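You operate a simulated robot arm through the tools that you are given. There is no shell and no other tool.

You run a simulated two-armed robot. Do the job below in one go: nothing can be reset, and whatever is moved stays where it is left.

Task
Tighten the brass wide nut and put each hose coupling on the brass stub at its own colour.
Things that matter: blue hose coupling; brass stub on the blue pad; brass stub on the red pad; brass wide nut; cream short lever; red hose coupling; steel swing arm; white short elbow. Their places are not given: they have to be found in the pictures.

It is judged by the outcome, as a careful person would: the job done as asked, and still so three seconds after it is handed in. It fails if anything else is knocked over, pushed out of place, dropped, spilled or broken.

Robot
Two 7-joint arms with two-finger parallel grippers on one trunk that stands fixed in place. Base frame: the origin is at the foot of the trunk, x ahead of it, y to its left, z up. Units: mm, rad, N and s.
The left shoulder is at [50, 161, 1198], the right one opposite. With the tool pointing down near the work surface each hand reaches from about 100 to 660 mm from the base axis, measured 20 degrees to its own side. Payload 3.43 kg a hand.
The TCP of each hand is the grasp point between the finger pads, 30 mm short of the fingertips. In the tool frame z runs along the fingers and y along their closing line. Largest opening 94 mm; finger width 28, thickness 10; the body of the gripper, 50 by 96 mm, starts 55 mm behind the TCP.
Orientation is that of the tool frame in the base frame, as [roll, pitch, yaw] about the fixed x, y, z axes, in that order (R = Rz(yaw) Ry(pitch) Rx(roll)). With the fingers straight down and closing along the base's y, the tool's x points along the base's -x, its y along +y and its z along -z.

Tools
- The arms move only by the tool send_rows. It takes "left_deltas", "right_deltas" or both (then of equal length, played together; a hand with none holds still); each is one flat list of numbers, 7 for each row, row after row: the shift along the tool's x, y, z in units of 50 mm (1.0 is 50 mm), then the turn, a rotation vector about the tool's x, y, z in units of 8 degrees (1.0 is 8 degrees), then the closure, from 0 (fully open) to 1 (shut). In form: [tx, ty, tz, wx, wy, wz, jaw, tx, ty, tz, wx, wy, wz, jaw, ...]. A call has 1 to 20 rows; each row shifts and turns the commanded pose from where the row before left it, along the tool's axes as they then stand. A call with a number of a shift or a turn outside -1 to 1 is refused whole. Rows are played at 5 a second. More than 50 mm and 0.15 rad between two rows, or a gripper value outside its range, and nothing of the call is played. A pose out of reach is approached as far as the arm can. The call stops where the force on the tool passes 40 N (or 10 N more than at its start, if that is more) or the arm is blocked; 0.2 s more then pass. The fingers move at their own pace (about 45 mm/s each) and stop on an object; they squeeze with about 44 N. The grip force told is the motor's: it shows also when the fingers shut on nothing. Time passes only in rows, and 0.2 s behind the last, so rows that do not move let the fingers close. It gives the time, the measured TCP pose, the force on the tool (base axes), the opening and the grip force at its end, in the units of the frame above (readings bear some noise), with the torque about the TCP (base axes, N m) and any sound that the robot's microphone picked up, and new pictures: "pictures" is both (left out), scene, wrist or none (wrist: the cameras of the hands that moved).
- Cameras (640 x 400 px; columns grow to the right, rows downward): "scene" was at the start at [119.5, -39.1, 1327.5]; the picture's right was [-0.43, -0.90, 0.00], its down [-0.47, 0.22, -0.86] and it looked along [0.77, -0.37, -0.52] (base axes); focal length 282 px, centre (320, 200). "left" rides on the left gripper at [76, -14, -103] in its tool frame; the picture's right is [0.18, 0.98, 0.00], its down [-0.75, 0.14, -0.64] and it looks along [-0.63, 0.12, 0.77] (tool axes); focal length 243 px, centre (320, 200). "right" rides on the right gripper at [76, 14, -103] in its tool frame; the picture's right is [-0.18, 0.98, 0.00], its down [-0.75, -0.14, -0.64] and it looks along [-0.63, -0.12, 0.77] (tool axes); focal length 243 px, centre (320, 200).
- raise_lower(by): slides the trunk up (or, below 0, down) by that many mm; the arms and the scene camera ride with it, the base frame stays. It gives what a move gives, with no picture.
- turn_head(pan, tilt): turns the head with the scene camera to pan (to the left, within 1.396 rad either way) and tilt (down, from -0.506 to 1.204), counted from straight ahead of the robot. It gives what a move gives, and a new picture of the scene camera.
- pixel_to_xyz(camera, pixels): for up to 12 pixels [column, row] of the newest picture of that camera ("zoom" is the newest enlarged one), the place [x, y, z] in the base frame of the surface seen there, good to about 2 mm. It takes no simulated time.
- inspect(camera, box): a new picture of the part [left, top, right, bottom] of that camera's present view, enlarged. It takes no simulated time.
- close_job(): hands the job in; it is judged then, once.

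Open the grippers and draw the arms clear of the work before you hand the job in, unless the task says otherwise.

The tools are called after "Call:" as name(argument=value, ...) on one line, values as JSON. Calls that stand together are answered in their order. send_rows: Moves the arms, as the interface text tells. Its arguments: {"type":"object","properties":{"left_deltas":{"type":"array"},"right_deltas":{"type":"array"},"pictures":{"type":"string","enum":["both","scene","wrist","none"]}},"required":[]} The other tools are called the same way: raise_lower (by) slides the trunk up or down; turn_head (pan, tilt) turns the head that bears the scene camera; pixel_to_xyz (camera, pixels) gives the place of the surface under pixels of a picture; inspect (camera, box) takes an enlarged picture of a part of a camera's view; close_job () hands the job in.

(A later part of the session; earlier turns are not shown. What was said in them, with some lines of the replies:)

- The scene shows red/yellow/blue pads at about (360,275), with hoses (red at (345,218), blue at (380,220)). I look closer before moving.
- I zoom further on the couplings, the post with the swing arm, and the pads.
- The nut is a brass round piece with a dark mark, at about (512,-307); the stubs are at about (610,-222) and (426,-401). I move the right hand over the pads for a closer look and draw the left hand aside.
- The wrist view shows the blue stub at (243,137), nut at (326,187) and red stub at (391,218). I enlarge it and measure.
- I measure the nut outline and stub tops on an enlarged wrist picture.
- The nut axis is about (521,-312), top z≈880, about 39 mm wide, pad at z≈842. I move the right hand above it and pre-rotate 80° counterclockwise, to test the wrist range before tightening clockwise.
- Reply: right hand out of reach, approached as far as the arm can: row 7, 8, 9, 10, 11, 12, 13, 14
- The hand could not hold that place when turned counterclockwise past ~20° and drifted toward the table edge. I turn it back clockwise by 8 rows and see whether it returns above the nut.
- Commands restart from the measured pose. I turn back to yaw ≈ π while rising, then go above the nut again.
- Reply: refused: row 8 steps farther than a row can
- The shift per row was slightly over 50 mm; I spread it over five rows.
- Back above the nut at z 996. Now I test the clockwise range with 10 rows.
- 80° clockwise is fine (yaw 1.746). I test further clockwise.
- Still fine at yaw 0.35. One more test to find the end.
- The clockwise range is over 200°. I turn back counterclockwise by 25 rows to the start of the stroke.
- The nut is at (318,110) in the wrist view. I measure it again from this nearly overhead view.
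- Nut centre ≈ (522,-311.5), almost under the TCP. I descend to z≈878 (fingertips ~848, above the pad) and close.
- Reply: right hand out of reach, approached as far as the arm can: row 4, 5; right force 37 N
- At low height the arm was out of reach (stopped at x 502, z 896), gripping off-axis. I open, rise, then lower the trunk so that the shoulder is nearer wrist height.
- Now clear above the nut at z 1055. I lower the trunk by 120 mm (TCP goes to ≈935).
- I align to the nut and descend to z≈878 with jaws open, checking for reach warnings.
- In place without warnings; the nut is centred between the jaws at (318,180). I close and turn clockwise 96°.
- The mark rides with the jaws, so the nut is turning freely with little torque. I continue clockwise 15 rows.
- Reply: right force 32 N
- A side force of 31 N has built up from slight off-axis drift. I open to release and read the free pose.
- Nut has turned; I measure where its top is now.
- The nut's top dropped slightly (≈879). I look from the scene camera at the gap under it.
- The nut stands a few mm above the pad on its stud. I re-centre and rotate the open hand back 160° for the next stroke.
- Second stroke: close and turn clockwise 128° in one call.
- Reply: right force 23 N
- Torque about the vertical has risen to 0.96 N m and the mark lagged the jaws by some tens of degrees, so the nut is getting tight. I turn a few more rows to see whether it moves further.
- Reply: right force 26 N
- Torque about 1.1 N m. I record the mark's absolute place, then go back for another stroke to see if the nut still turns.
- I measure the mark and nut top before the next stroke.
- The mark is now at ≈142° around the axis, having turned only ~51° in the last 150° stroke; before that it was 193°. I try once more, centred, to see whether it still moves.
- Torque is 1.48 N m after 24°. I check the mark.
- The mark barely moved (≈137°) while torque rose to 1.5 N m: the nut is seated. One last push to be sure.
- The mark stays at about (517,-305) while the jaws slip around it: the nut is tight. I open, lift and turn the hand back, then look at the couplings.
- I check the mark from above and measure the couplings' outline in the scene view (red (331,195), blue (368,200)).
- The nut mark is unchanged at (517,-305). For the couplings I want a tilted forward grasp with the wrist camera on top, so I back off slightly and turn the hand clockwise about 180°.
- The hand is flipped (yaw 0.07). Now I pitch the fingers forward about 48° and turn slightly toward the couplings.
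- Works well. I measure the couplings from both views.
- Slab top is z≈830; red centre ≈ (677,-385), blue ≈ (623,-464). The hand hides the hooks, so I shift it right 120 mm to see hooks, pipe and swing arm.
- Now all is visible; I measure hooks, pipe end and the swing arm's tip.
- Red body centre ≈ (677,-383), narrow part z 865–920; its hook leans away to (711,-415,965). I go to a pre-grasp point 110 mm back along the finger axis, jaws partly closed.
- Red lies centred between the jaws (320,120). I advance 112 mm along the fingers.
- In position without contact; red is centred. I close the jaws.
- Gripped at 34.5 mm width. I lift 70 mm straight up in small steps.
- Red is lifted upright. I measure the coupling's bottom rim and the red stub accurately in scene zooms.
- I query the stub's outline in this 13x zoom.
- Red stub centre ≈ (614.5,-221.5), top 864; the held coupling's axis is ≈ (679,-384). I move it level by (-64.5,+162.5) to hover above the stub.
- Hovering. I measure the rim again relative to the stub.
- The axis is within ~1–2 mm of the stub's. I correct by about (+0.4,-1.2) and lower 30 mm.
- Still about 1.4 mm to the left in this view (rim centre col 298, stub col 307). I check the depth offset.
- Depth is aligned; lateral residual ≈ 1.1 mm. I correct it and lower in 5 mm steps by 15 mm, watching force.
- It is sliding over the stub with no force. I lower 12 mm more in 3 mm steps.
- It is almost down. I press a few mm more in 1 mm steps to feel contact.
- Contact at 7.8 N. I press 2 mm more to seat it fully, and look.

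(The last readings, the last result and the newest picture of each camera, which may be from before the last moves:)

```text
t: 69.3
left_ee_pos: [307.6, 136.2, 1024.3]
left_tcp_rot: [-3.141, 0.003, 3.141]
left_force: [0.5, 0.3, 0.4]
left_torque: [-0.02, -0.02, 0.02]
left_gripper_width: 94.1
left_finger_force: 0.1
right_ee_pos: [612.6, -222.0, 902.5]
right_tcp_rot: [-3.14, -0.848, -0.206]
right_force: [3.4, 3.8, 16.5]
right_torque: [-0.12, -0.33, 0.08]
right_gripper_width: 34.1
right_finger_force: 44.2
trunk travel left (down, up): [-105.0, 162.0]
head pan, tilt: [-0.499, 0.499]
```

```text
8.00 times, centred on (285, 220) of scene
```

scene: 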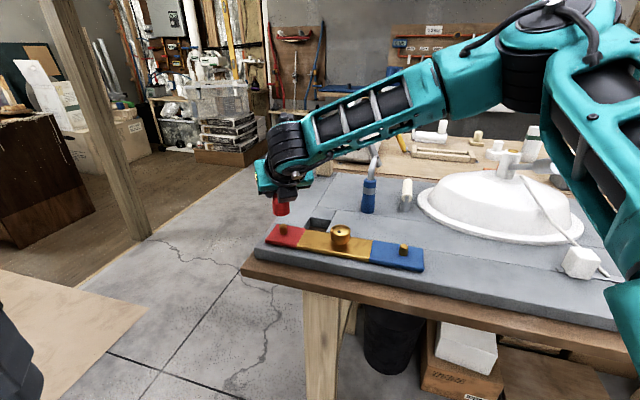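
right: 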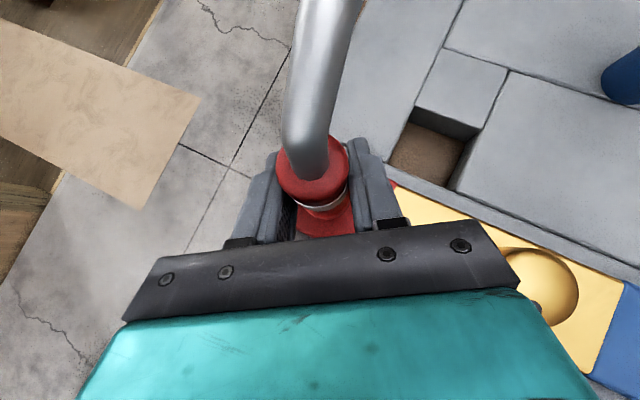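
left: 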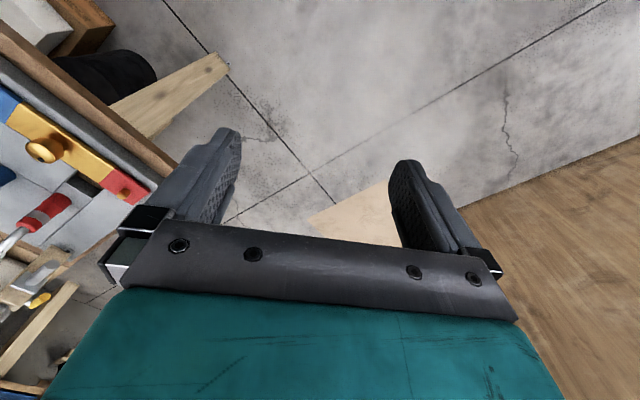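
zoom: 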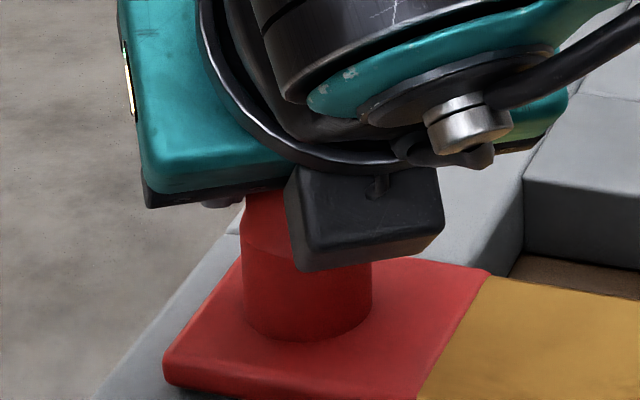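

Seated with 16 N. I open and draw back along the fingers.

Call:
send_rows(right_deltas=[0, 0, 0, 0, 0, 0, 0.2, 0, 0, 0, 0, 0, 0, 0.2, 0, 0, 0, 0, 0, 0, 0.2, 0, 0, 0, 0, 0, 0, 0.2, 0, 0, -0.3, 0, 0, 0, 0.2, 0, 0, -0.5, 0, 0, 0, 0.2, 0, 0, -0.7, 0, 0, 0, 0.2, 0, 0, -0.8, 0, 0, 0, 0.2, 0, 0, -0.8, 0, 0, 0, 0.2])

Call:
inspect(camera="scene", box=[230, 140, 390, 260])

```text
t: 71.3
left_ee_pos: [309.3, 135.8, 1023.2]
left_tcp_rot: [3.141, 0.0, -3.141]
left_force: [0.6, -0.1, 0.3]
left_torque: [-0.01, -0.02, -0.01]
left_gripper_width: 93.8
left_finger_force: 0.1
right_ee_pos: [501.3, -197.7, 1001.5]
right_tcp_rot: [3.139, -0.843, -0.206]
right_force: [0.1, 1.0, 0.2]
right_torque: [-0.01, -0.01, 0.0]
right_gripper_width: 75.0
right_finger_force: 0.1
trunk travel left (down, up): [-105.0, 162.0]
head pan, tilt: [-0.499, 0.499]
```

scene: 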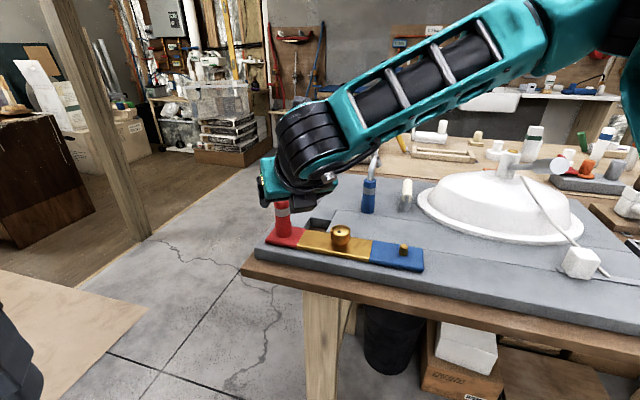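
right: 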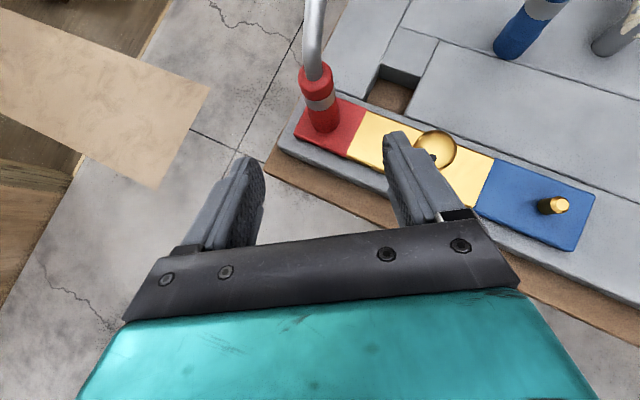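

```text
3.33 times, centred on (310, 200) of scene
```

zoom: 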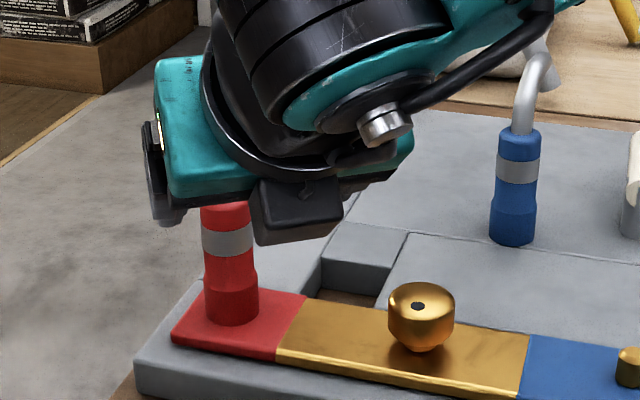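

Red stands upright on its stub. Now blue: I measure the cream lever and blue body for clearance.

Call:
inspect(camera="scene", box=[340, 140, 440, 230])

Call:
pixel_to_xyz(camera="scene", pixels=[[405, 208], [403, 190], [405, 182], [399, 205], [362, 195], [368, 195], [374, 195], [368, 208], [362, 208], [375, 208]])

```text
4.44 times, centred on (390, 185) of scene
```

zoom: 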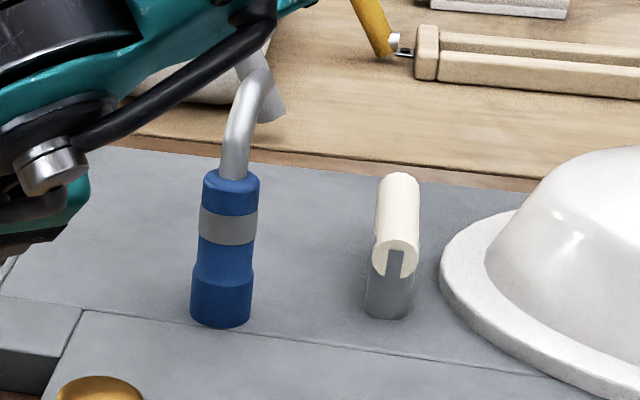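

```text
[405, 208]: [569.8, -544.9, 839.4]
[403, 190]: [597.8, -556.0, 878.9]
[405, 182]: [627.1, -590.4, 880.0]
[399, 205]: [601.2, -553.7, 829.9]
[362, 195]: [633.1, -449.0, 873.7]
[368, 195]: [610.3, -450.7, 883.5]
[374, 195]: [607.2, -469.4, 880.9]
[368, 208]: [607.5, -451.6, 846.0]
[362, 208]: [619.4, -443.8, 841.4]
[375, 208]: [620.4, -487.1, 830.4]
```

Blue centre ≈ (622,-462); lever is 95 mm to its side, clear. I move to the pre-grasp point (542,-445,970).

Call:
send_rows(right_deltas=[0.106, 0.669, 0.251, 0, 0, 0, 0.2, 0.106, 0.669, 0.251, 0, 0, 0, 0.2, 0.106, 0.669, 0.251, 0, 0, 0, 0.2, 0.106, 0.669, 0.251, 0, 0, 0, 0.2, 0.106, 0.669, 0.251, 0, 0, 0, 0.2, 0.106, 0.669, 0.251, 0, 0, 0, 0.2, 0.106, 0.669, 0.251, 0, 0, 0, 0.2])

```text
t: 72.9
left_ee_pos: [310.1, 134.3, 1024.3]
left_tcp_rot: [3.141, 0.0, -3.14]
left_force: [0.5, -0.8, 0.6]
left_torque: [-0.03, 0.0, -0.03]
left_gripper_width: 94.0
left_finger_force: 0.0
right_ee_pos: [541.9, -446.8, 970.3]
right_tcp_rot: [3.138, -0.842, -0.203]
right_force: [0.5, 0.7, 0.0]
right_torque: [-0.01, -0.01, -0.01]
right_gripper_width: 75.5
right_finger_force: 0.0
trunk travel left (down, up): [-105.0, 162.0]
head pan, tilt: [-0.499, 0.499]
```

scene: 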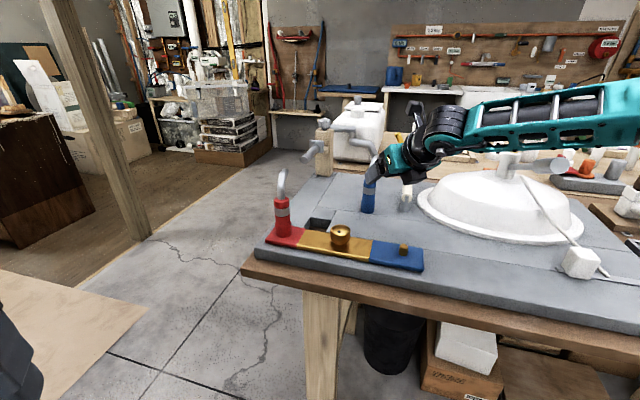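
right: 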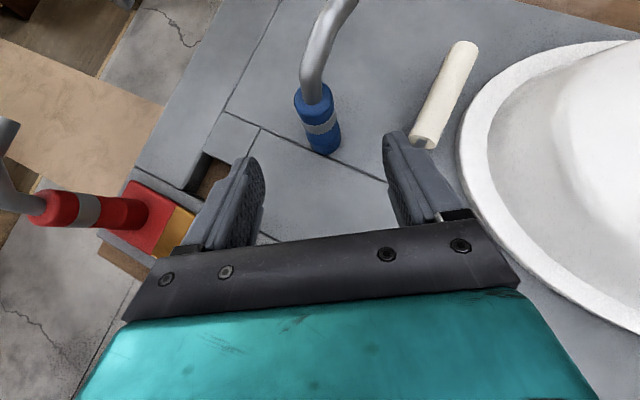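

The forearm passes over the white basin and its fitting; I check their heights before descending.

Call:
pixel_to_xyz(camera="scene", pixels=[[505, 176], [505, 160], [470, 178], [540, 146], [500, 148], [600, 142], [560, 163], [470, 150], [430, 178], [410, 182]])

Call:
inspect(camera="scene", box=[360, 80, 640, 260])

```text
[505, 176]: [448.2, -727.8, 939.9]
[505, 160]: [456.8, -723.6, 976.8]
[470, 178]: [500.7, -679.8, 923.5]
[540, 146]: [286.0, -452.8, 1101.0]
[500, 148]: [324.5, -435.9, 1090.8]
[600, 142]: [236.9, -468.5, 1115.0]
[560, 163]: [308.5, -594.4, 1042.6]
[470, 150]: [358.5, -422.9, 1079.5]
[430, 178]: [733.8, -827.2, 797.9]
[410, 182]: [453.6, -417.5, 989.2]
```

```text
2.22 times, centred on (500, 170) of scene
```

zoom: 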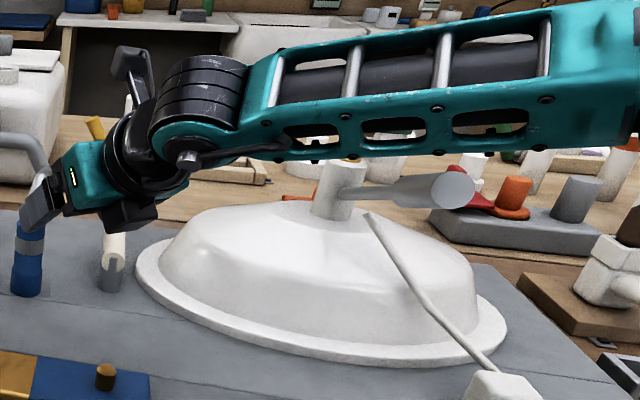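

I measure the grey handle near (560,163) more carefully, as the forearm could come near it.

Call:
pixel_to_xyz(camera="zoom", pixels=[[455, 190], [440, 200], [420, 195], [400, 195], [370, 195], [340, 200], [335, 170], [470, 185], [520, 160], [630, 120], [560, 60], [560, 150]])

```text
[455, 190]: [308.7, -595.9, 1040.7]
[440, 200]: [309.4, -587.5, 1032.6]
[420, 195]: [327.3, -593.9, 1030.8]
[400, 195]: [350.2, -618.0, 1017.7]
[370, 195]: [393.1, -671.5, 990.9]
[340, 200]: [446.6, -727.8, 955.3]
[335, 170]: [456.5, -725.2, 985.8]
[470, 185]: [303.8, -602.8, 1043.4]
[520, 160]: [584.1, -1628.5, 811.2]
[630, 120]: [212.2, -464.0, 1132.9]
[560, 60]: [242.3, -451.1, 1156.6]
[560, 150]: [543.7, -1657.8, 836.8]
```

The spout-like arm's tip is at about (305,-597,1041); the forearm is ~100 mm clear of it. I advance 110 mm to blue.

Call:
send_rows(right_deltas=[0, -0.005, 0.438, 0, 0, 0, 0.2, 0, -0.005, 0.438, 0, 0, 0, 0.2, 0, -0.005, 0.438, 0, 0, 0, 0.2, 0, -0.005, 0.438, 0, 0, 0, 0.2, 0, -0.005, 0.438, 0, 0, 0, 0.2])

```text
t: 74.1
left_ee_pos: [309.6, 134.9, 1022.8]
left_tcp_rot: [3.14, 0.0, 3.141]
left_force: [1.5, -0.5, -0.2]
left_torque: [-0.01, 0.0, 0.04]
left_gripper_width: 93.9
left_finger_force: 0.0
right_ee_pos: [621.7, -462.3, 897.5]
right_tcp_rot: [-3.14, -0.841, -0.206]
right_force: [-0.3, -0.1, 0.4]
right_torque: [0.0, -0.04, 0.01]
right_gripper_width: 75.4
right_finger_force: 0.1
trunk travel left (down, up): [-105.0, 162.0]
head pan, tilt: [-0.499, 0.499]
```

scene: 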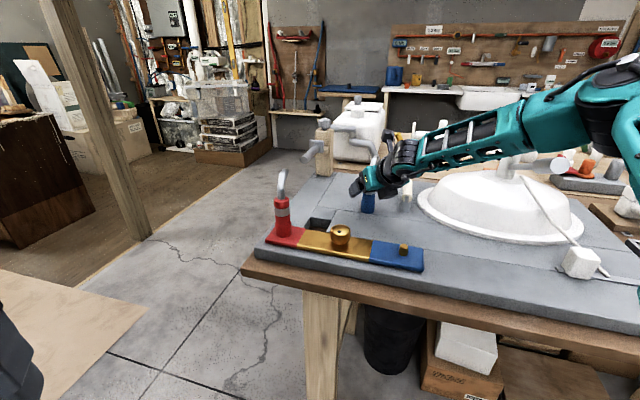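
right: 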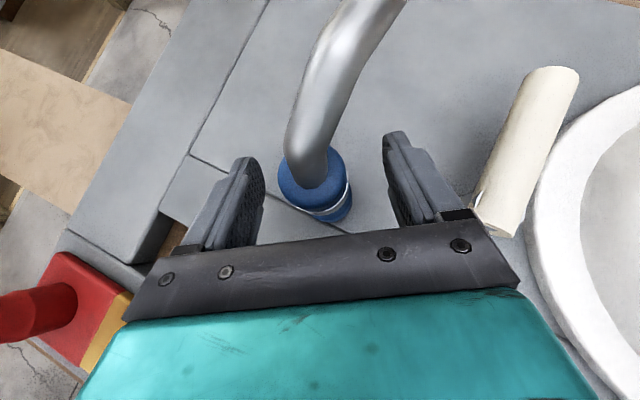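

Blue is centred between the jaws at (318,185). I close.

Call:
send_rows(right_deltas=[0, 0, 0, 0, 0, 0, 1, 0, 0, 0, 0, 0, 0, 1, 0, 0, 0, 0, 0, 0, 1, 0, 0, 0, 0, 0, 0, 1, 0, 0, 0, 0, 0, 0, 1], pictures="wrist")

```text
t: 75.3
left_ee_pos: [309.3, 134.5, 1024.7]
left_tcp_rot: [-3.14, 0.0, -3.141]
left_force: [-0.2, 0.4, 0.2]
left_torque: [0.04, 0.03, 0.01]
left_gripper_width: 94.2
left_finger_force: 0.1
right_ee_pos: [622.4, -461.7, 897.5]
right_tcp_rot: [3.138, -0.841, -0.205]
right_force: [0.4, -0.2, 0.2]
right_torque: [-0.02, -0.03, 0.0]
right_gripper_width: 34.7
right_finger_force: 44.2
trunk travel left (down, up): [-105.0, 162.0]
head pan, tilt: [-0.499, 0.499]
```

right: 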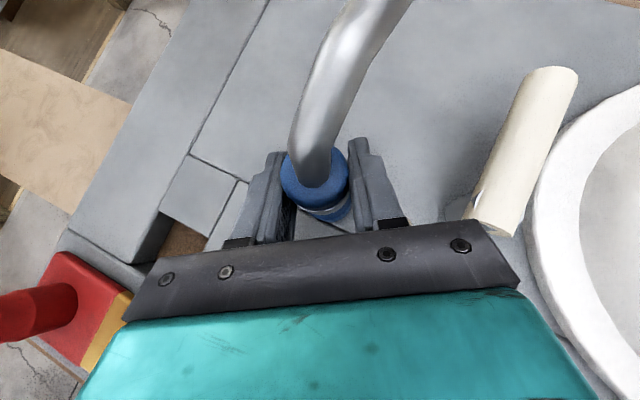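

Gripped (34.7 mm). I lift 75 mm.

Call:
send_rows(right_deltas=[0.149, 0, -0.133, 0, 0, 0, 1, 0.149, 0, -0.133, 0, 0, 0, 1, 0.149, 0, -0.133, 0, 0, 0, 1, 0.149, 0, -0.133, 0, 0, 0, 1, 0.149, 0, -0.133, 0, 0, 0, 1, 0.149, 0, -0.133, 0, 0, 0, 1, 0.149, 0, -0.133, 0, 0, 0, 1, 0.075, 0, -0.067, 0, 0, 0, 1])

Call:
inspect(camera="scene", box=[330, 130, 430, 220])

```text
t: 77.1
left_ee_pos: [308.7, 135.5, 1023.9]
left_tcp_rot: [3.141, 0.0, -3.142]
left_force: [-0.3, -1.0, -0.3]
left_torque: [0.01, -0.02, 0.02]
left_gripper_width: 94.1
left_finger_force: 0.1
right_ee_pos: [619.8, -460.6, 974.0]
right_tcp_rot: [3.141, -0.842, -0.207]
right_force: [-0.1, -0.7, 0.1]
right_torque: [0.02, 0.02, 0.03]
right_gripper_width: 34.6
right_finger_force: 44.1
trunk travel left (down, up): [-105.0, 162.0]
head pan, tilt: [-0.499, 0.499]
```

scene: 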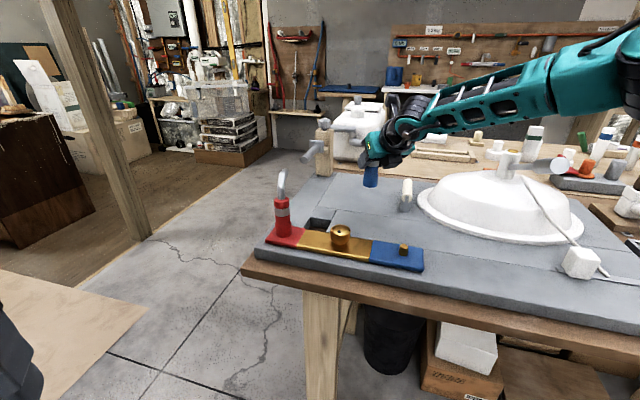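
right: 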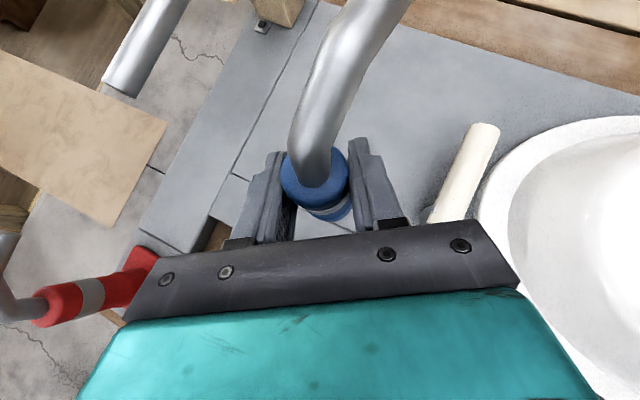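

```text
4.44 times, centred on (380, 175) of scene
```

zoom: 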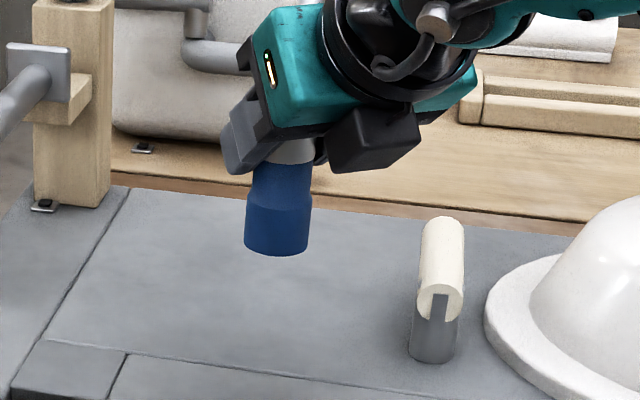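

Lifted upright. I move 3/5 of the way toward the blue stub and check the forearm against the spout tip.

Call:
send_rows(right_deltas=[-0.527, -0.064, -0.588, 0, 0, 0, 1, -0.527, -0.064, -0.588, 0, 0, 0, 1, -0.527, -0.064, -0.588, 0, 0, 0, 1])

Call:
inspect(camera="scene", box=[360, 60, 640, 260])

```text
t: 77.9
left_ee_pos: [309.3, 135.6, 1024.3]
left_tcp_rot: [3.141, -0.001, -3.141]
left_force: [0.5, 0.3, 0.2]
left_torque: [-0.01, -0.03, 0.01]
left_gripper_width: 93.9
left_finger_force: 0.1
right_ee_pos: [506.2, -427.6, 973.1]
right_tcp_rot: [-3.14, -0.844, -0.207]
right_force: [0.8, -0.3, -0.9]
right_torque: [0.04, 0.01, 0.01]
right_gripper_width: 34.7
right_finger_force: 44.1
trunk travel left (down, up): [-105.0, 162.0]
head pan, tilt: [-0.499, 0.499]
```

scene: 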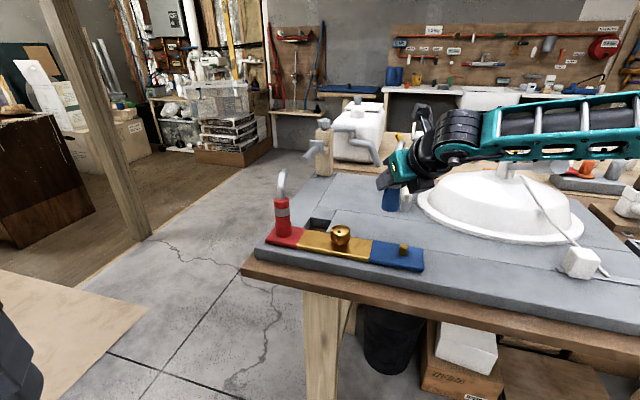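
right: 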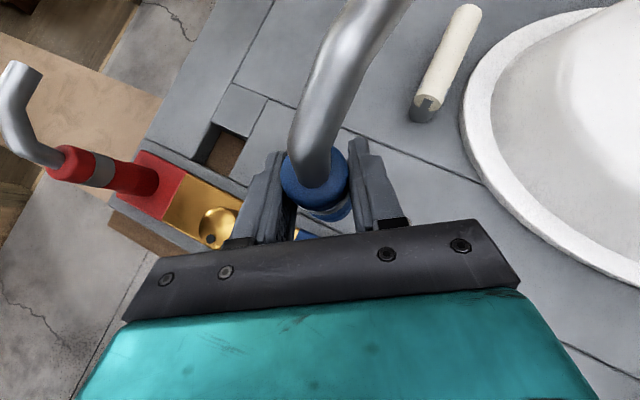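

```text
2.00 times, centred on (500, 160) of scene
```

zoom: 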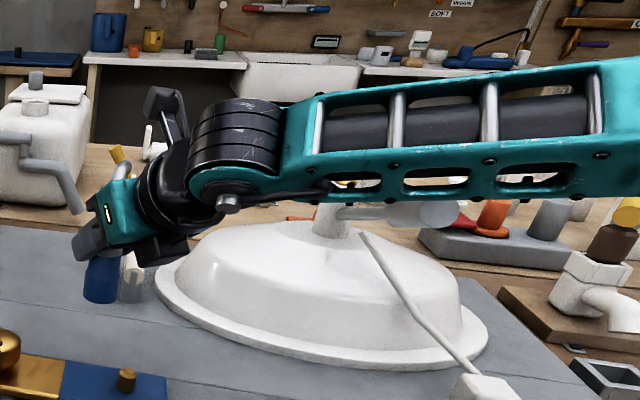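

I measure the forearm points near the spout.

Call:
pixel_to_xyz(camera="zoom", pixels=[[320, 185], [390, 192], [440, 190], [500, 190], [560, 188], [620, 180], [400, 95], [500, 80], [600, 65], [430, 215], [440, 220]])

```text
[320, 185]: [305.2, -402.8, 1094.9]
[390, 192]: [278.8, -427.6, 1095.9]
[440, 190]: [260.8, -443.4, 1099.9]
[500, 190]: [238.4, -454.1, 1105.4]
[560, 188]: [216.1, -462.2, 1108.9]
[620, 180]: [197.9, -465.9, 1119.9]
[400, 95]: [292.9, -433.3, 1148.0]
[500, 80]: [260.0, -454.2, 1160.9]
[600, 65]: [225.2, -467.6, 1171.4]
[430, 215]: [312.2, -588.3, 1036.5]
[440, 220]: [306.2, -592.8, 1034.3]
```

The forearm's underside is ~45 mm higher and ~60+ mm aside of the spout tip, moving away. I continue to hover over the blue stub.

Call:
send_rows(right_deltas=[-0.527, -0.064, -0.588, 0, 0, 0, 1, -0.527, -0.064, -0.588, 0, 0, 0, 1])

Call:
inspect(camera="scene", box=[370, 170, 460, 270])

```text
t: 78.5
left_ee_pos: [309.9, 134.4, 1024.1]
left_tcp_rot: [-3.141, -0.001, -3.141]
left_force: [-0.3, -0.1, 0.1]
left_torque: [0.0, 0.03, -0.01]
left_gripper_width: 94.1
left_finger_force: 0.0
right_ee_pos: [430.3, -405.1, 974.0]
right_tcp_rot: [3.135, -0.845, -0.2]
right_force: [-0.5, 0.4, -0.9]
right_torque: [0.0, -0.06, -0.01]
right_gripper_width: 34.5
right_finger_force: 44.4
trunk travel left (down, up): [-105.0, 162.0]
head pan, tilt: [-0.499, 0.499]
```

scene: 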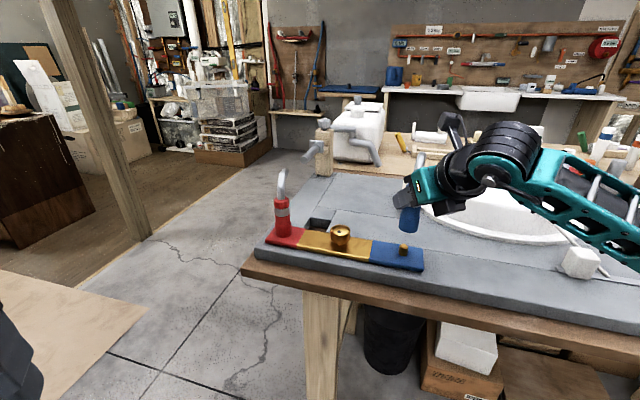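
right: 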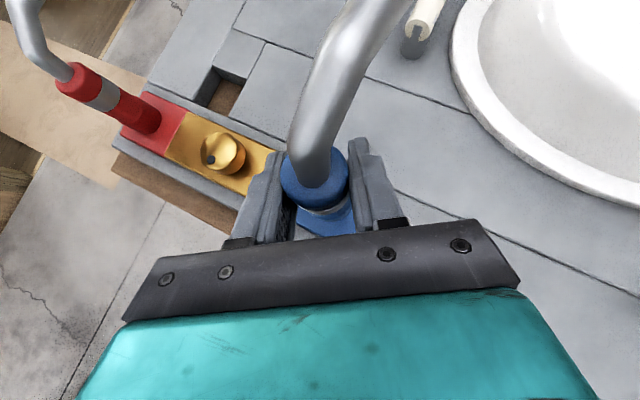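

```text
4.00 times, centred on (415, 220) of scene
```

zoom: 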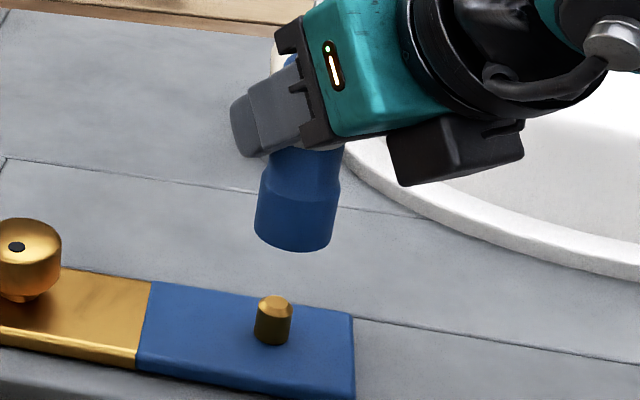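

The forearm has swung low to the right; I check where the elbow side is relative to the table things, and measure coupling vs stub.

Call:
pixel_to_xyz(camera="scene", pixels=[[500, 180], [560, 222], [600, 240], [630, 255], [625, 200], [580, 170], [580, 262], [545, 225]])

Call:
pixel_to_xyz(camera="zoom", pixels=[[294, 215], [294, 230], [294, 243], [265, 225], [325, 225], [294, 200], [274, 300], [274, 305], [274, 325], [262, 325], [286, 325]])

Call:
turn_head(pan=-1.0, tilt=0.5)

```text
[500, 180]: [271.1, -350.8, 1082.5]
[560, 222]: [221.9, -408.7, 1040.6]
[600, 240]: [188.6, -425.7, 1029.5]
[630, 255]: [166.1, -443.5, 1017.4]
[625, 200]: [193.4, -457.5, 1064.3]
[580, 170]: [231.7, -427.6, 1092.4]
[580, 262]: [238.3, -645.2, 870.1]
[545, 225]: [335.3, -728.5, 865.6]
```

```text
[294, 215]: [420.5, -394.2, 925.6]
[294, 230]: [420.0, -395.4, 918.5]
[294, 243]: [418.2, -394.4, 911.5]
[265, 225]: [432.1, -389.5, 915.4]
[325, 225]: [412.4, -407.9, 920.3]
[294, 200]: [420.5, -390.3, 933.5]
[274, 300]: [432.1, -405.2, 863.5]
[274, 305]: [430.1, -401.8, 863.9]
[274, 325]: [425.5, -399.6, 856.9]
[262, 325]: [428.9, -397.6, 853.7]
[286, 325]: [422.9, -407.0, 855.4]
```

```text
t: 79.5
left_ee_pos: [309.3, 134.8, 1023.9]
left_tcp_rot: [3.141, 0.0, 3.141]
left_force: [0.5, -0.5, -0.3]
left_torque: [-0.02, 0.04, 0.01]
left_gripper_width: 94.1
left_finger_force: 0.0
right_ee_pos: [431.4, -406.5, 973.8]
right_tcp_rot: [3.139, -0.84, -0.204]
right_force: [-0.8, 0.1, -0.7]
right_torque: [0.0, -0.03, 0.01]
right_gripper_width: 34.5
right_finger_force: 44.5
trunk travel left (down, up): [-105.0, 162.0]
head pan, tilt: [-1.0, 0.499]
```

scene: 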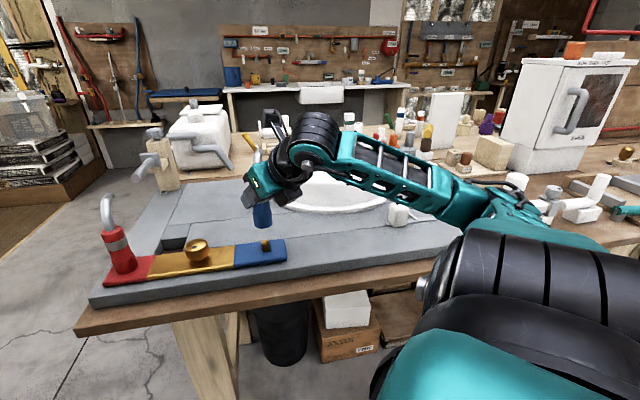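

The elbow is now low at (500,210) in this view. I measure its height and the table/objects beneath it.

Call:
pixel_to_xyz(camera="scene", pixels=[[340, 175], [440, 212], [480, 228], [500, 210], [530, 215], [420, 250], [450, 250], [400, 213], [430, 285], [520, 240], [390, 260], [600, 225]])

Call:
inspect(camera="scene", box=[340, 140, 600, 320])

```text
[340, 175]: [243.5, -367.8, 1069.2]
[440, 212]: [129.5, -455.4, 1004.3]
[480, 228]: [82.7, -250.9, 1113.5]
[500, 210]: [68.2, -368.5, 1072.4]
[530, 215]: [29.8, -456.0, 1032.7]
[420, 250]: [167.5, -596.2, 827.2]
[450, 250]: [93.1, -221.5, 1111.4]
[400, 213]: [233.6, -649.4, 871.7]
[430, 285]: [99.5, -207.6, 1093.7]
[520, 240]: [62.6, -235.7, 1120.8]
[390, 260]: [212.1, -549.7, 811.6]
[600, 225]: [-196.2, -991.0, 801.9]
```

```text
2.22 times, centred on (470, 230) of scene
```

zoom: 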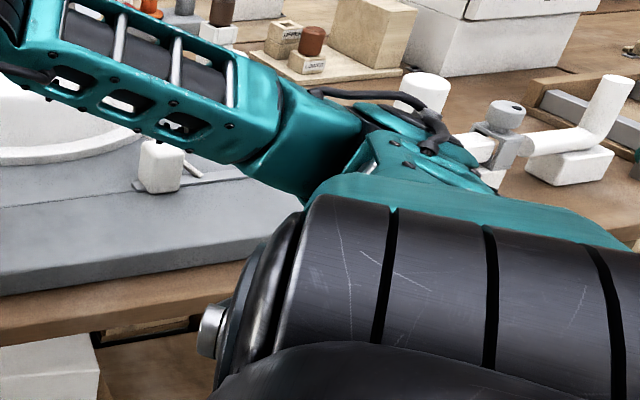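

The elbow is at about z 1000, well above the table (~800–830). I turn the head back toward the blue stub and re-measure.

Call:
turn_head(pan=-0.7, tilt=0.6)

Call:
inspect(camera="scene", box=[290, 160, 370, 240])

```text
t: 80.3
left_ee_pos: [310.3, 135.0, 1024.5]
left_tcp_rot: [3.14, 0.001, 3.141]
left_force: [0.0, -0.4, -0.1]
left_torque: [0.02, 0.0, -0.02]
left_gripper_width: 93.8
left_finger_force: 0.0
right_ee_pos: [431.0, -406.6, 973.6]
right_tcp_rot: [3.138, -0.841, -0.204]
right_force: [0.6, 0.3, -1.1]
right_torque: [-0.04, 0.02, -0.01]
right_gripper_width: 34.7
right_finger_force: 44.0
trunk travel left (down, up): [-105.0, 162.0]
head pan, tilt: [-0.7, 0.6]
```

scene: 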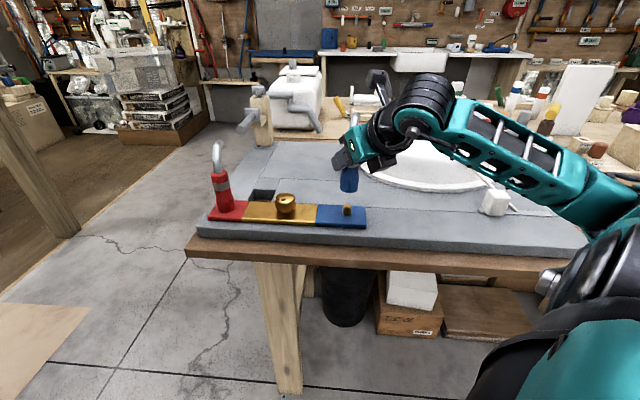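

```text
5.00 times, centred on (330, 200) of scene
```

zoom: 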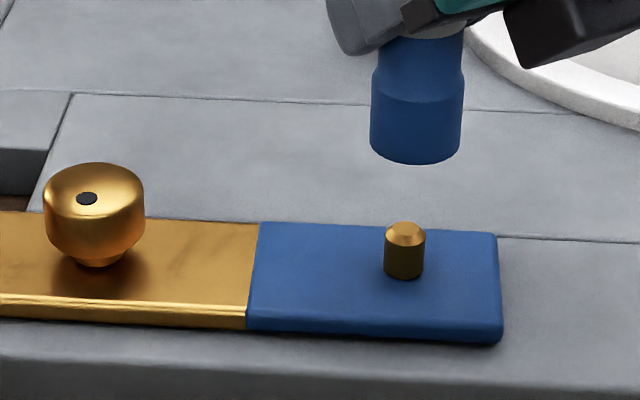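

I query the fronts of rim and stub from this view.

Call:
pixel_to_xyz(camera="zoom", pixels=[[416, 125], [416, 140], [416, 155], [405, 140], [427, 140], [405, 250], [405, 260], [405, 270], [399, 260], [411, 260], [405, 228], [405, 233]])

```text
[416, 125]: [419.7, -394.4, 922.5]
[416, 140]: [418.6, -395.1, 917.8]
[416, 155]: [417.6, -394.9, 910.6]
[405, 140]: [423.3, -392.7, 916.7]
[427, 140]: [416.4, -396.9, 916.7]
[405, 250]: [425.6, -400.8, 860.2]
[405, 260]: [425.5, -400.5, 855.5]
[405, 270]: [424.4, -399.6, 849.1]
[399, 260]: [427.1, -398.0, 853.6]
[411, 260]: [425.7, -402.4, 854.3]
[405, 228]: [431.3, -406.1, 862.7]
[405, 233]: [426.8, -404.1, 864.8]
```

Offset is only about (−0.2,−1.1) mm. I correct it and lower 36 mm to just above the stub.

Call:
send_rows(right_deltas=[-0.134, -0.005, 0.12, 0, 0, 0, 1, -0.134, -0.005, 0.12, 0, 0, 0, 1, -0.134, -0.005, 0.12, 0, 0, 0, 1, -0.134, -0.005, 0.12, 0, 0, 0, 1, 0, 0, 0, 0, 0, 0, 1])

Call:
inspect(camera="scene", box=[310, 180, 370, 230])

```text
t: 81.5
left_ee_pos: [309.5, 135.4, 1024.2]
left_tcp_rot: [-3.141, 0.0, 3.141]
left_force: [-0.1, 0.8, -0.2]
left_torque: [0.0, 0.01, 0.0]
left_gripper_width: 93.7
left_finger_force: 0.1
right_ee_pos: [430.9, -405.3, 935.7]
right_tcp_rot: [3.14, -0.841, -0.206]
right_force: [0.5, 0.1, -0.8]
right_torque: [0.03, -0.01, -0.01]
right_gripper_width: 34.7
right_finger_force: 44.1
trunk travel left (down, up): [-105.0, 162.0]
head pan, tilt: [-0.7, 0.6]
```

scene: 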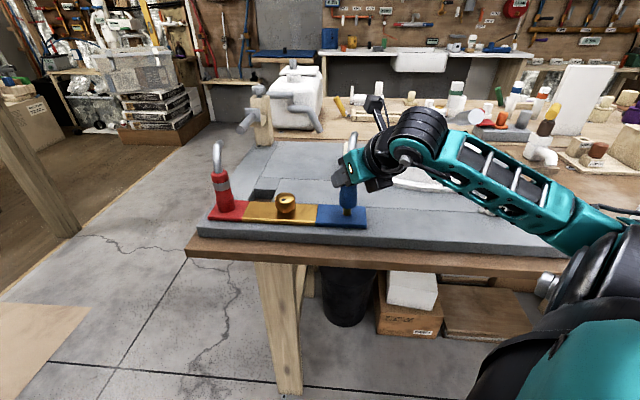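
right: 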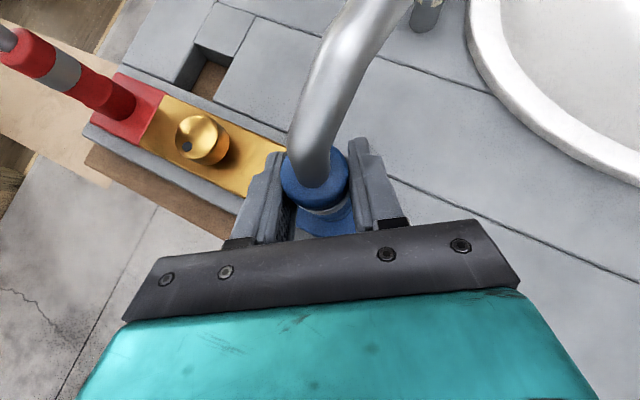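

```text
8.00 times, centred on (340, 205) of scene
```

zoom: 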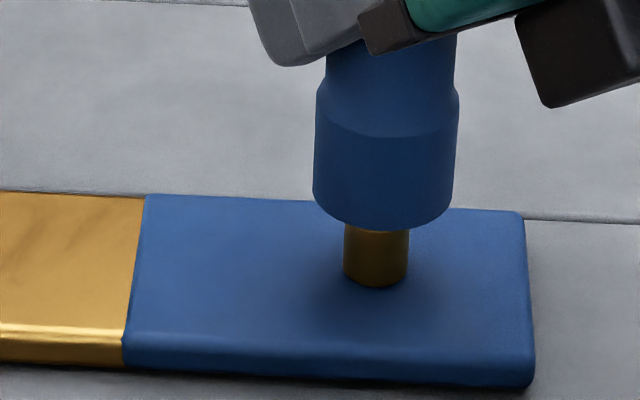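

Lateral alignment is within ~0.5 mm. A quick depth check.

Call:
pixel_to_xyz(camera="zoom", pixels=[[383, 160], [383, 175], [383, 190], [383, 205], [375, 180], [391, 180], [377, 245], [377, 255], [377, 265], [377, 275]])

```text
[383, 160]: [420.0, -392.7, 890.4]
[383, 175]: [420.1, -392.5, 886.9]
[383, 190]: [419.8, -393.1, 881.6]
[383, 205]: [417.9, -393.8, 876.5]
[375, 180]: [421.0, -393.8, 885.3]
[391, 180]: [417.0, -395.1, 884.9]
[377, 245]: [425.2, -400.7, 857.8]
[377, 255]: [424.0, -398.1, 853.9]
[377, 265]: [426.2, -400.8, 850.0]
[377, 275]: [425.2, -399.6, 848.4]
```

Aligned within 0.5 mm. I lower 15 mm in 5 mm steps.

Call:
send_rows(right_deltas=[-0.0745, 0, 0.0667, 0, 0, 0, 1, -0.0745, 0, 0.0667, 0, 0, 0, 1, -0.0745, 0, 0.0667, 0, 0, 0, 1], pictures="none")

Call:
inspect(camera="scene", box=[310, 180, 370, 230])

```text
t: 82.3
left_ee_pos: [309.0, 135.4, 1023.3]
left_tcp_rot: [-3.141, 0.002, -3.141]
left_force: [0.4, 0.1, -0.2]
left_torque: [-0.01, -0.02, 0.03]
left_gripper_width: 94.0
left_finger_force: 0.1
right_ee_pos: [430.0, -405.4, 919.9]
right_tcp_rot: [3.14, -0.842, -0.205]
right_force: [0.0, -0.1, -0.8]
right_torque: [0.0, 0.02, 0.04]
right_gripper_width: 34.9
right_finger_force: 43.9
trunk travel left (down, up): [-105.0, 162.0]
head pan, tilt: [-0.7, 0.6]
```

```text
8.00 times, centred on (340, 205) of scene
```

zoom: 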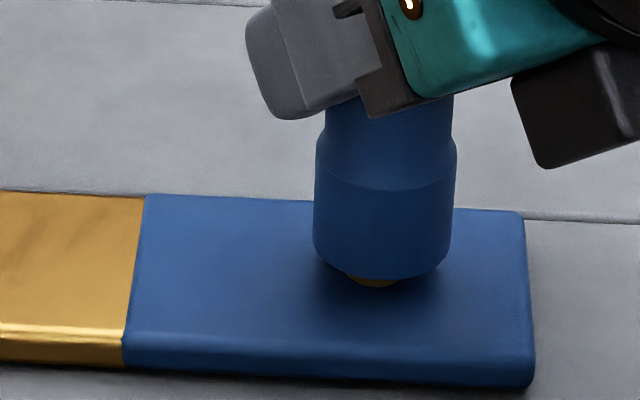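

It is sliding on with no force (TCP 920, seat expected ≈909). I lower 9 mm in 3 mm steps, then 1 mm steps.

Call:
send_rows(right_deltas=[-0.0447, 0, 0.04, 0, 0, 0, 1, -0.0447, 0, 0.04, 0, 0, 0, 1, -0.0447, 0, 0.04, 0, 0, 0, 1, -0.0149, 0, 0.0133, 0, 0, 0, 1, -0.0149, 0, 0.0133, 0, 0, 0, 1], pictures="none")

Call:
inspect(camera="scene", box=[310, 180, 370, 230])

```text
t: 83.5
left_ee_pos: [310.4, 135.9, 1024.1]
left_tcp_rot: [-3.141, -0.001, 3.141]
left_force: [0.6, 0.2, 0.1]
left_torque: [-0.03, -0.01, 0.01]
left_gripper_width: 93.9
left_finger_force: 0.1
right_ee_pos: [429.9, -404.3, 909.6]
right_tcp_rot: [3.139, -0.842, -0.205]
right_force: [-0.4, 0.4, 0.1]
right_torque: [0.0, -0.01, 0.07]
right_gripper_width: 34.6
right_finger_force: 44.1
trunk travel left (down, up): [-105.0, 162.0]
head pan, tilt: [-0.7, 0.6]
```

```text
8.00 times, centred on (340, 205) of scene
```

zoom: 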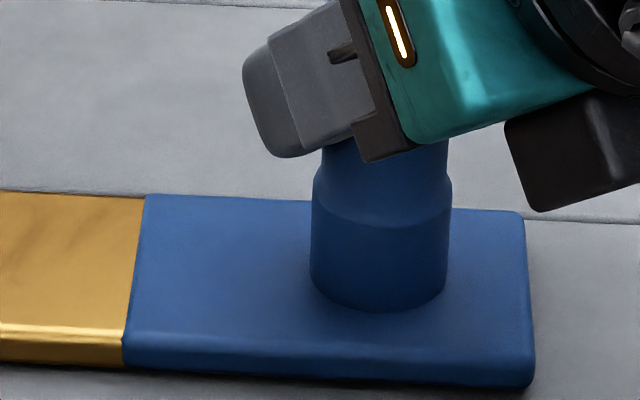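

Nearly touching the pad. I press 4 mm more in 1 mm steps to seat it.

Call:
send_rows(right_deltas=[-0.0149, 0, 0.0133, 0, 0, 0, 1, -0.0149, 0, 0.0133, 0, 0, 0, 1, -0.0149, 0, 0.0133, 0, 0, 0, 1, -0.0149, 0, 0.0133, 0, 0, 0, 1], pictures="none")

```text
t: 84.5
left_ee_pos: [307.6, 136.3, 1024.2]
left_tcp_rot: [-3.139, 0.0, -3.14]
left_force: [-0.1, 0.4, 0.2]
left_torque: [-0.01, 0.03, 0.0]
left_gripper_width: 94.0
left_finger_force: 0.1
right_ee_pos: [430.9, -404.6, 908.5]
right_tcp_rot: [3.139, -0.85, -0.205]
right_force: [-6.3, -2.0, 19.1]
right_torque: [0.23, 0.32, 0.12]
right_gripper_width: 34.7
right_finger_force: 44.1
trunk travel left (down, up): [-105.0, 162.0]
head pan, tilt: [-0.7, 0.6]
```

Seated with 19 N. I open and draw back 80 mm along the fingers.

Call:
send_rows(right_deltas=[0, 0, 0, 0, 0, 0, 0.2, 0, 0, 0, 0, 0, 0, 0.2, 0, 0, 0, 0, 0, 0, 0.2, 0, 0, 0, 0, 0, 0, 0.2, 0, 0, -0.3, 0, 0, 0, 0.2, 0, 0, -0.4, 0, 0, 0, 0.2, 0, 0, -0.4, 0, 0, 0, 0.2, 0, 0, -0.5, 0, 0, 0, 0.2])

Call:
inspect(camera="scene", box=[190, 120, 390, 260])

```text
t: 86.3
left_ee_pos: [309.0, 134.8, 1024.7]
left_tcp_rot: [3.141, 0.001, 3.141]
left_force: [-0.6, 0.0, -0.1]
left_torque: [0.01, 0.01, -0.03]
left_gripper_width: 94.0
left_finger_force: 0.0
right_ee_pos: [370.6, -392.5, 959.1]
right_tcp_rot: [3.139, -0.841, -0.204]
right_force: [0.4, -0.1, 0.2]
right_torque: [-0.04, -0.01, -0.01]
right_gripper_width: 75.3
right_finger_force: 0.0
trunk travel left (down, up): [-105.0, 162.0]
head pan, tilt: [-0.7, 0.6]
```

scene: 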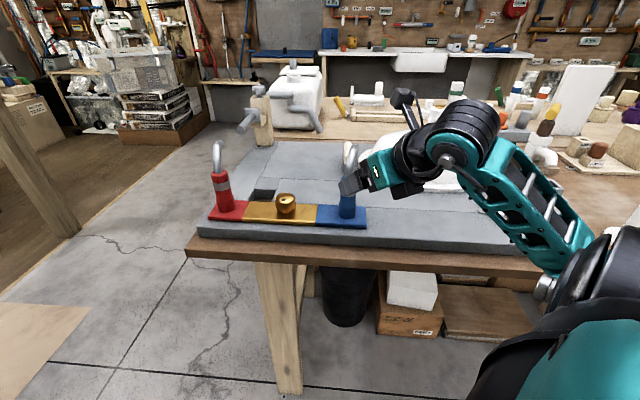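
right: 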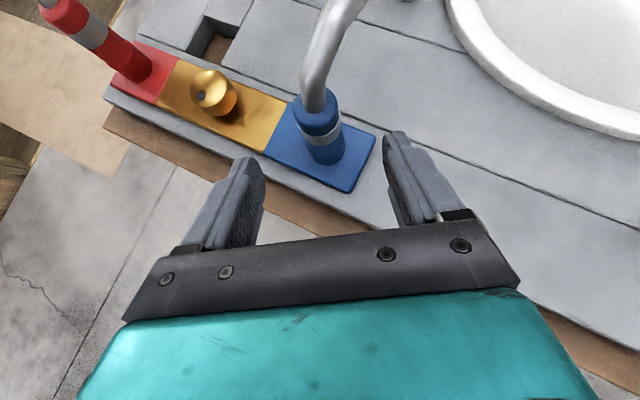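

```text
2.86 times, centred on (290, 190) of scene
```

zoom: 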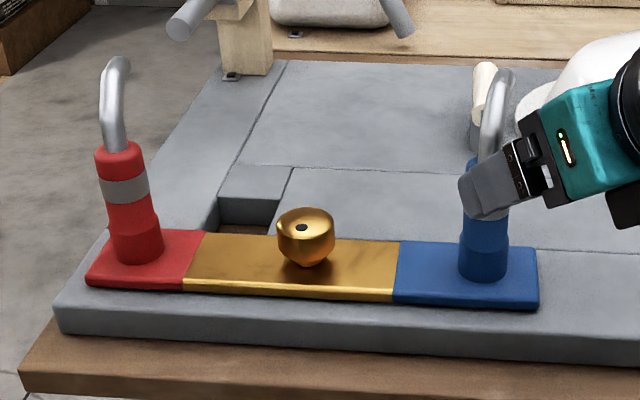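

Both couplings stand on their stubs and the nut is in place. I back off 20 mm more and raise the hand clear.

Call:
send_rows(right_deltas=[0, 0, -0.4, 0, 0, 0, 0.2, 0.447, 0, -0.4, 0, 0, 0, 0.2, 0.447, 0, -0.4, 0, 0, 0, 0.2, 0.447, 0, -0.4, 0, 0, 0, 0.2, 0.447, 0, -0.4, 0, 0, 0, 0])

Call:
inspect(camera="scene", box=[190, 120, 390, 260])

```text
t: 87.5
left_ee_pos: [309.7, 135.9, 1022.9]
left_tcp_rot: [3.14, -0.001, 3.141]
left_force: [0.0, 0.8, 0.0]
left_torque: [0.02, -0.01, 0.0]
left_gripper_width: 93.8
left_finger_force: 0.0
right_ee_pos: [362.0, -391.7, 1093.3]
right_tcp_rot: [3.141, -0.841, -0.205]
right_force: [1.0, -0.4, -0.3]
right_torque: [-0.01, 0.0, 0.04]
right_gripper_width: 93.9
right_finger_force: 0.1
right hand out of reach, approached as far as the arm can: row 1
trunk travel left (down, up): [-105.0, 162.0]
head pan, tilt: [-0.7, 0.6]
```

scene: 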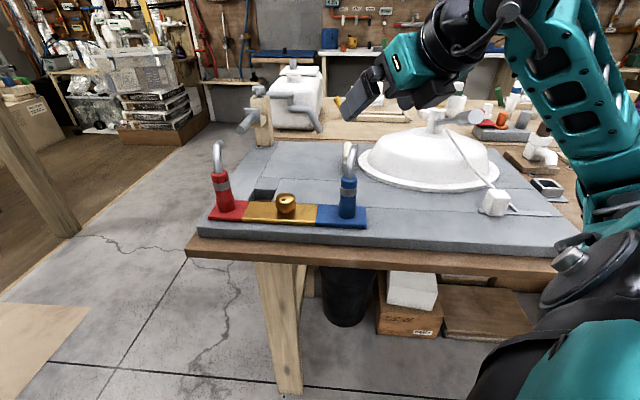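
right: 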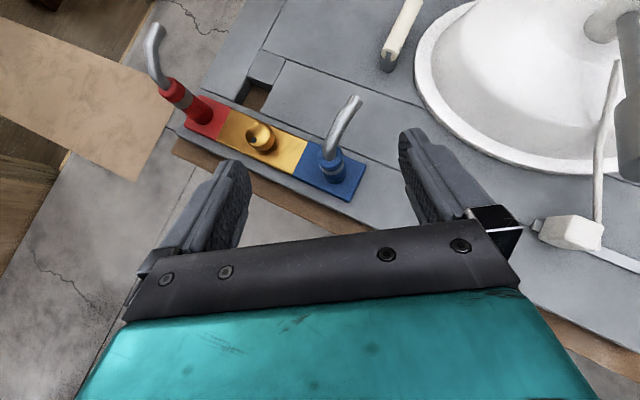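

```text
2.86 times, centred on (290, 190) of scene
```

zoom: 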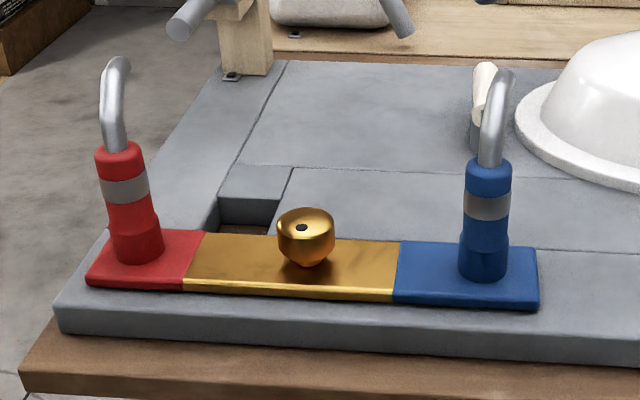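

Both hands are clear. I check the spout arm's tip, and the elbow's height above the table, before handing in.

Call:
pixel_to_xyz(camera="scene", pixels=[[475, 118], [465, 120], [435, 118], [590, 200], [600, 235], [620, 180], [575, 255], [348, 155], [495, 202]])

Call:
inspect(camera="scene", box=[330, 80, 640, 300])

```text
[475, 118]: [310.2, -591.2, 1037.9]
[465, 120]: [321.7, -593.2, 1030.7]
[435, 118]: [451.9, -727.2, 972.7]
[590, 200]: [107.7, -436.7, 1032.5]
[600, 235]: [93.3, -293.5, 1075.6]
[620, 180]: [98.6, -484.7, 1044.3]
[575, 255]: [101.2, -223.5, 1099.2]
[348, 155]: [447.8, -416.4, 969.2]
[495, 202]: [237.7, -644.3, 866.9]
```

```text
1.82 times, centred on (485, 190) of scene
```

zoom: 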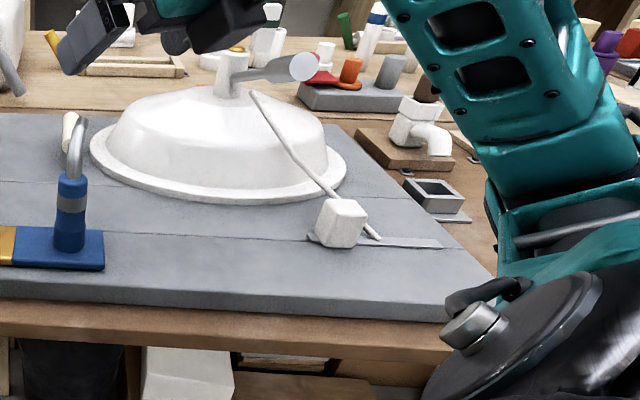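

Nothing else has moved: the spout tip is still at (310,-591,1038), and the lever and the white box are in place. The red and blue couplings are seated on their stubs, the nut is tight, and the open hands are clear, so I hand the job in.

Call:
close_job()

```text
The job is handed in.
```

The job is handed in. The brass wide nut is tightened, and each hose coupling is on the stub of its own colour.

- **Nut:** I turned it clockwise about 200° in all. It moved freely at first, then stopped turning. At the end the jaws slipped around it at about 1.5 N m, which I took as tight. No click or other sound confirmed it.
- **Red coupling:** it is seated on the red pad's stub, pressed down with about 16 N, and was standing upright after release.
- **Blue coupling:** it is seated on the blue pad's stub, pressed down with about 19 N, and was standing upright after release.

In the last pictures the other things on the bench looked undisturbed. Both grippers are open and both hands are clear of the work.
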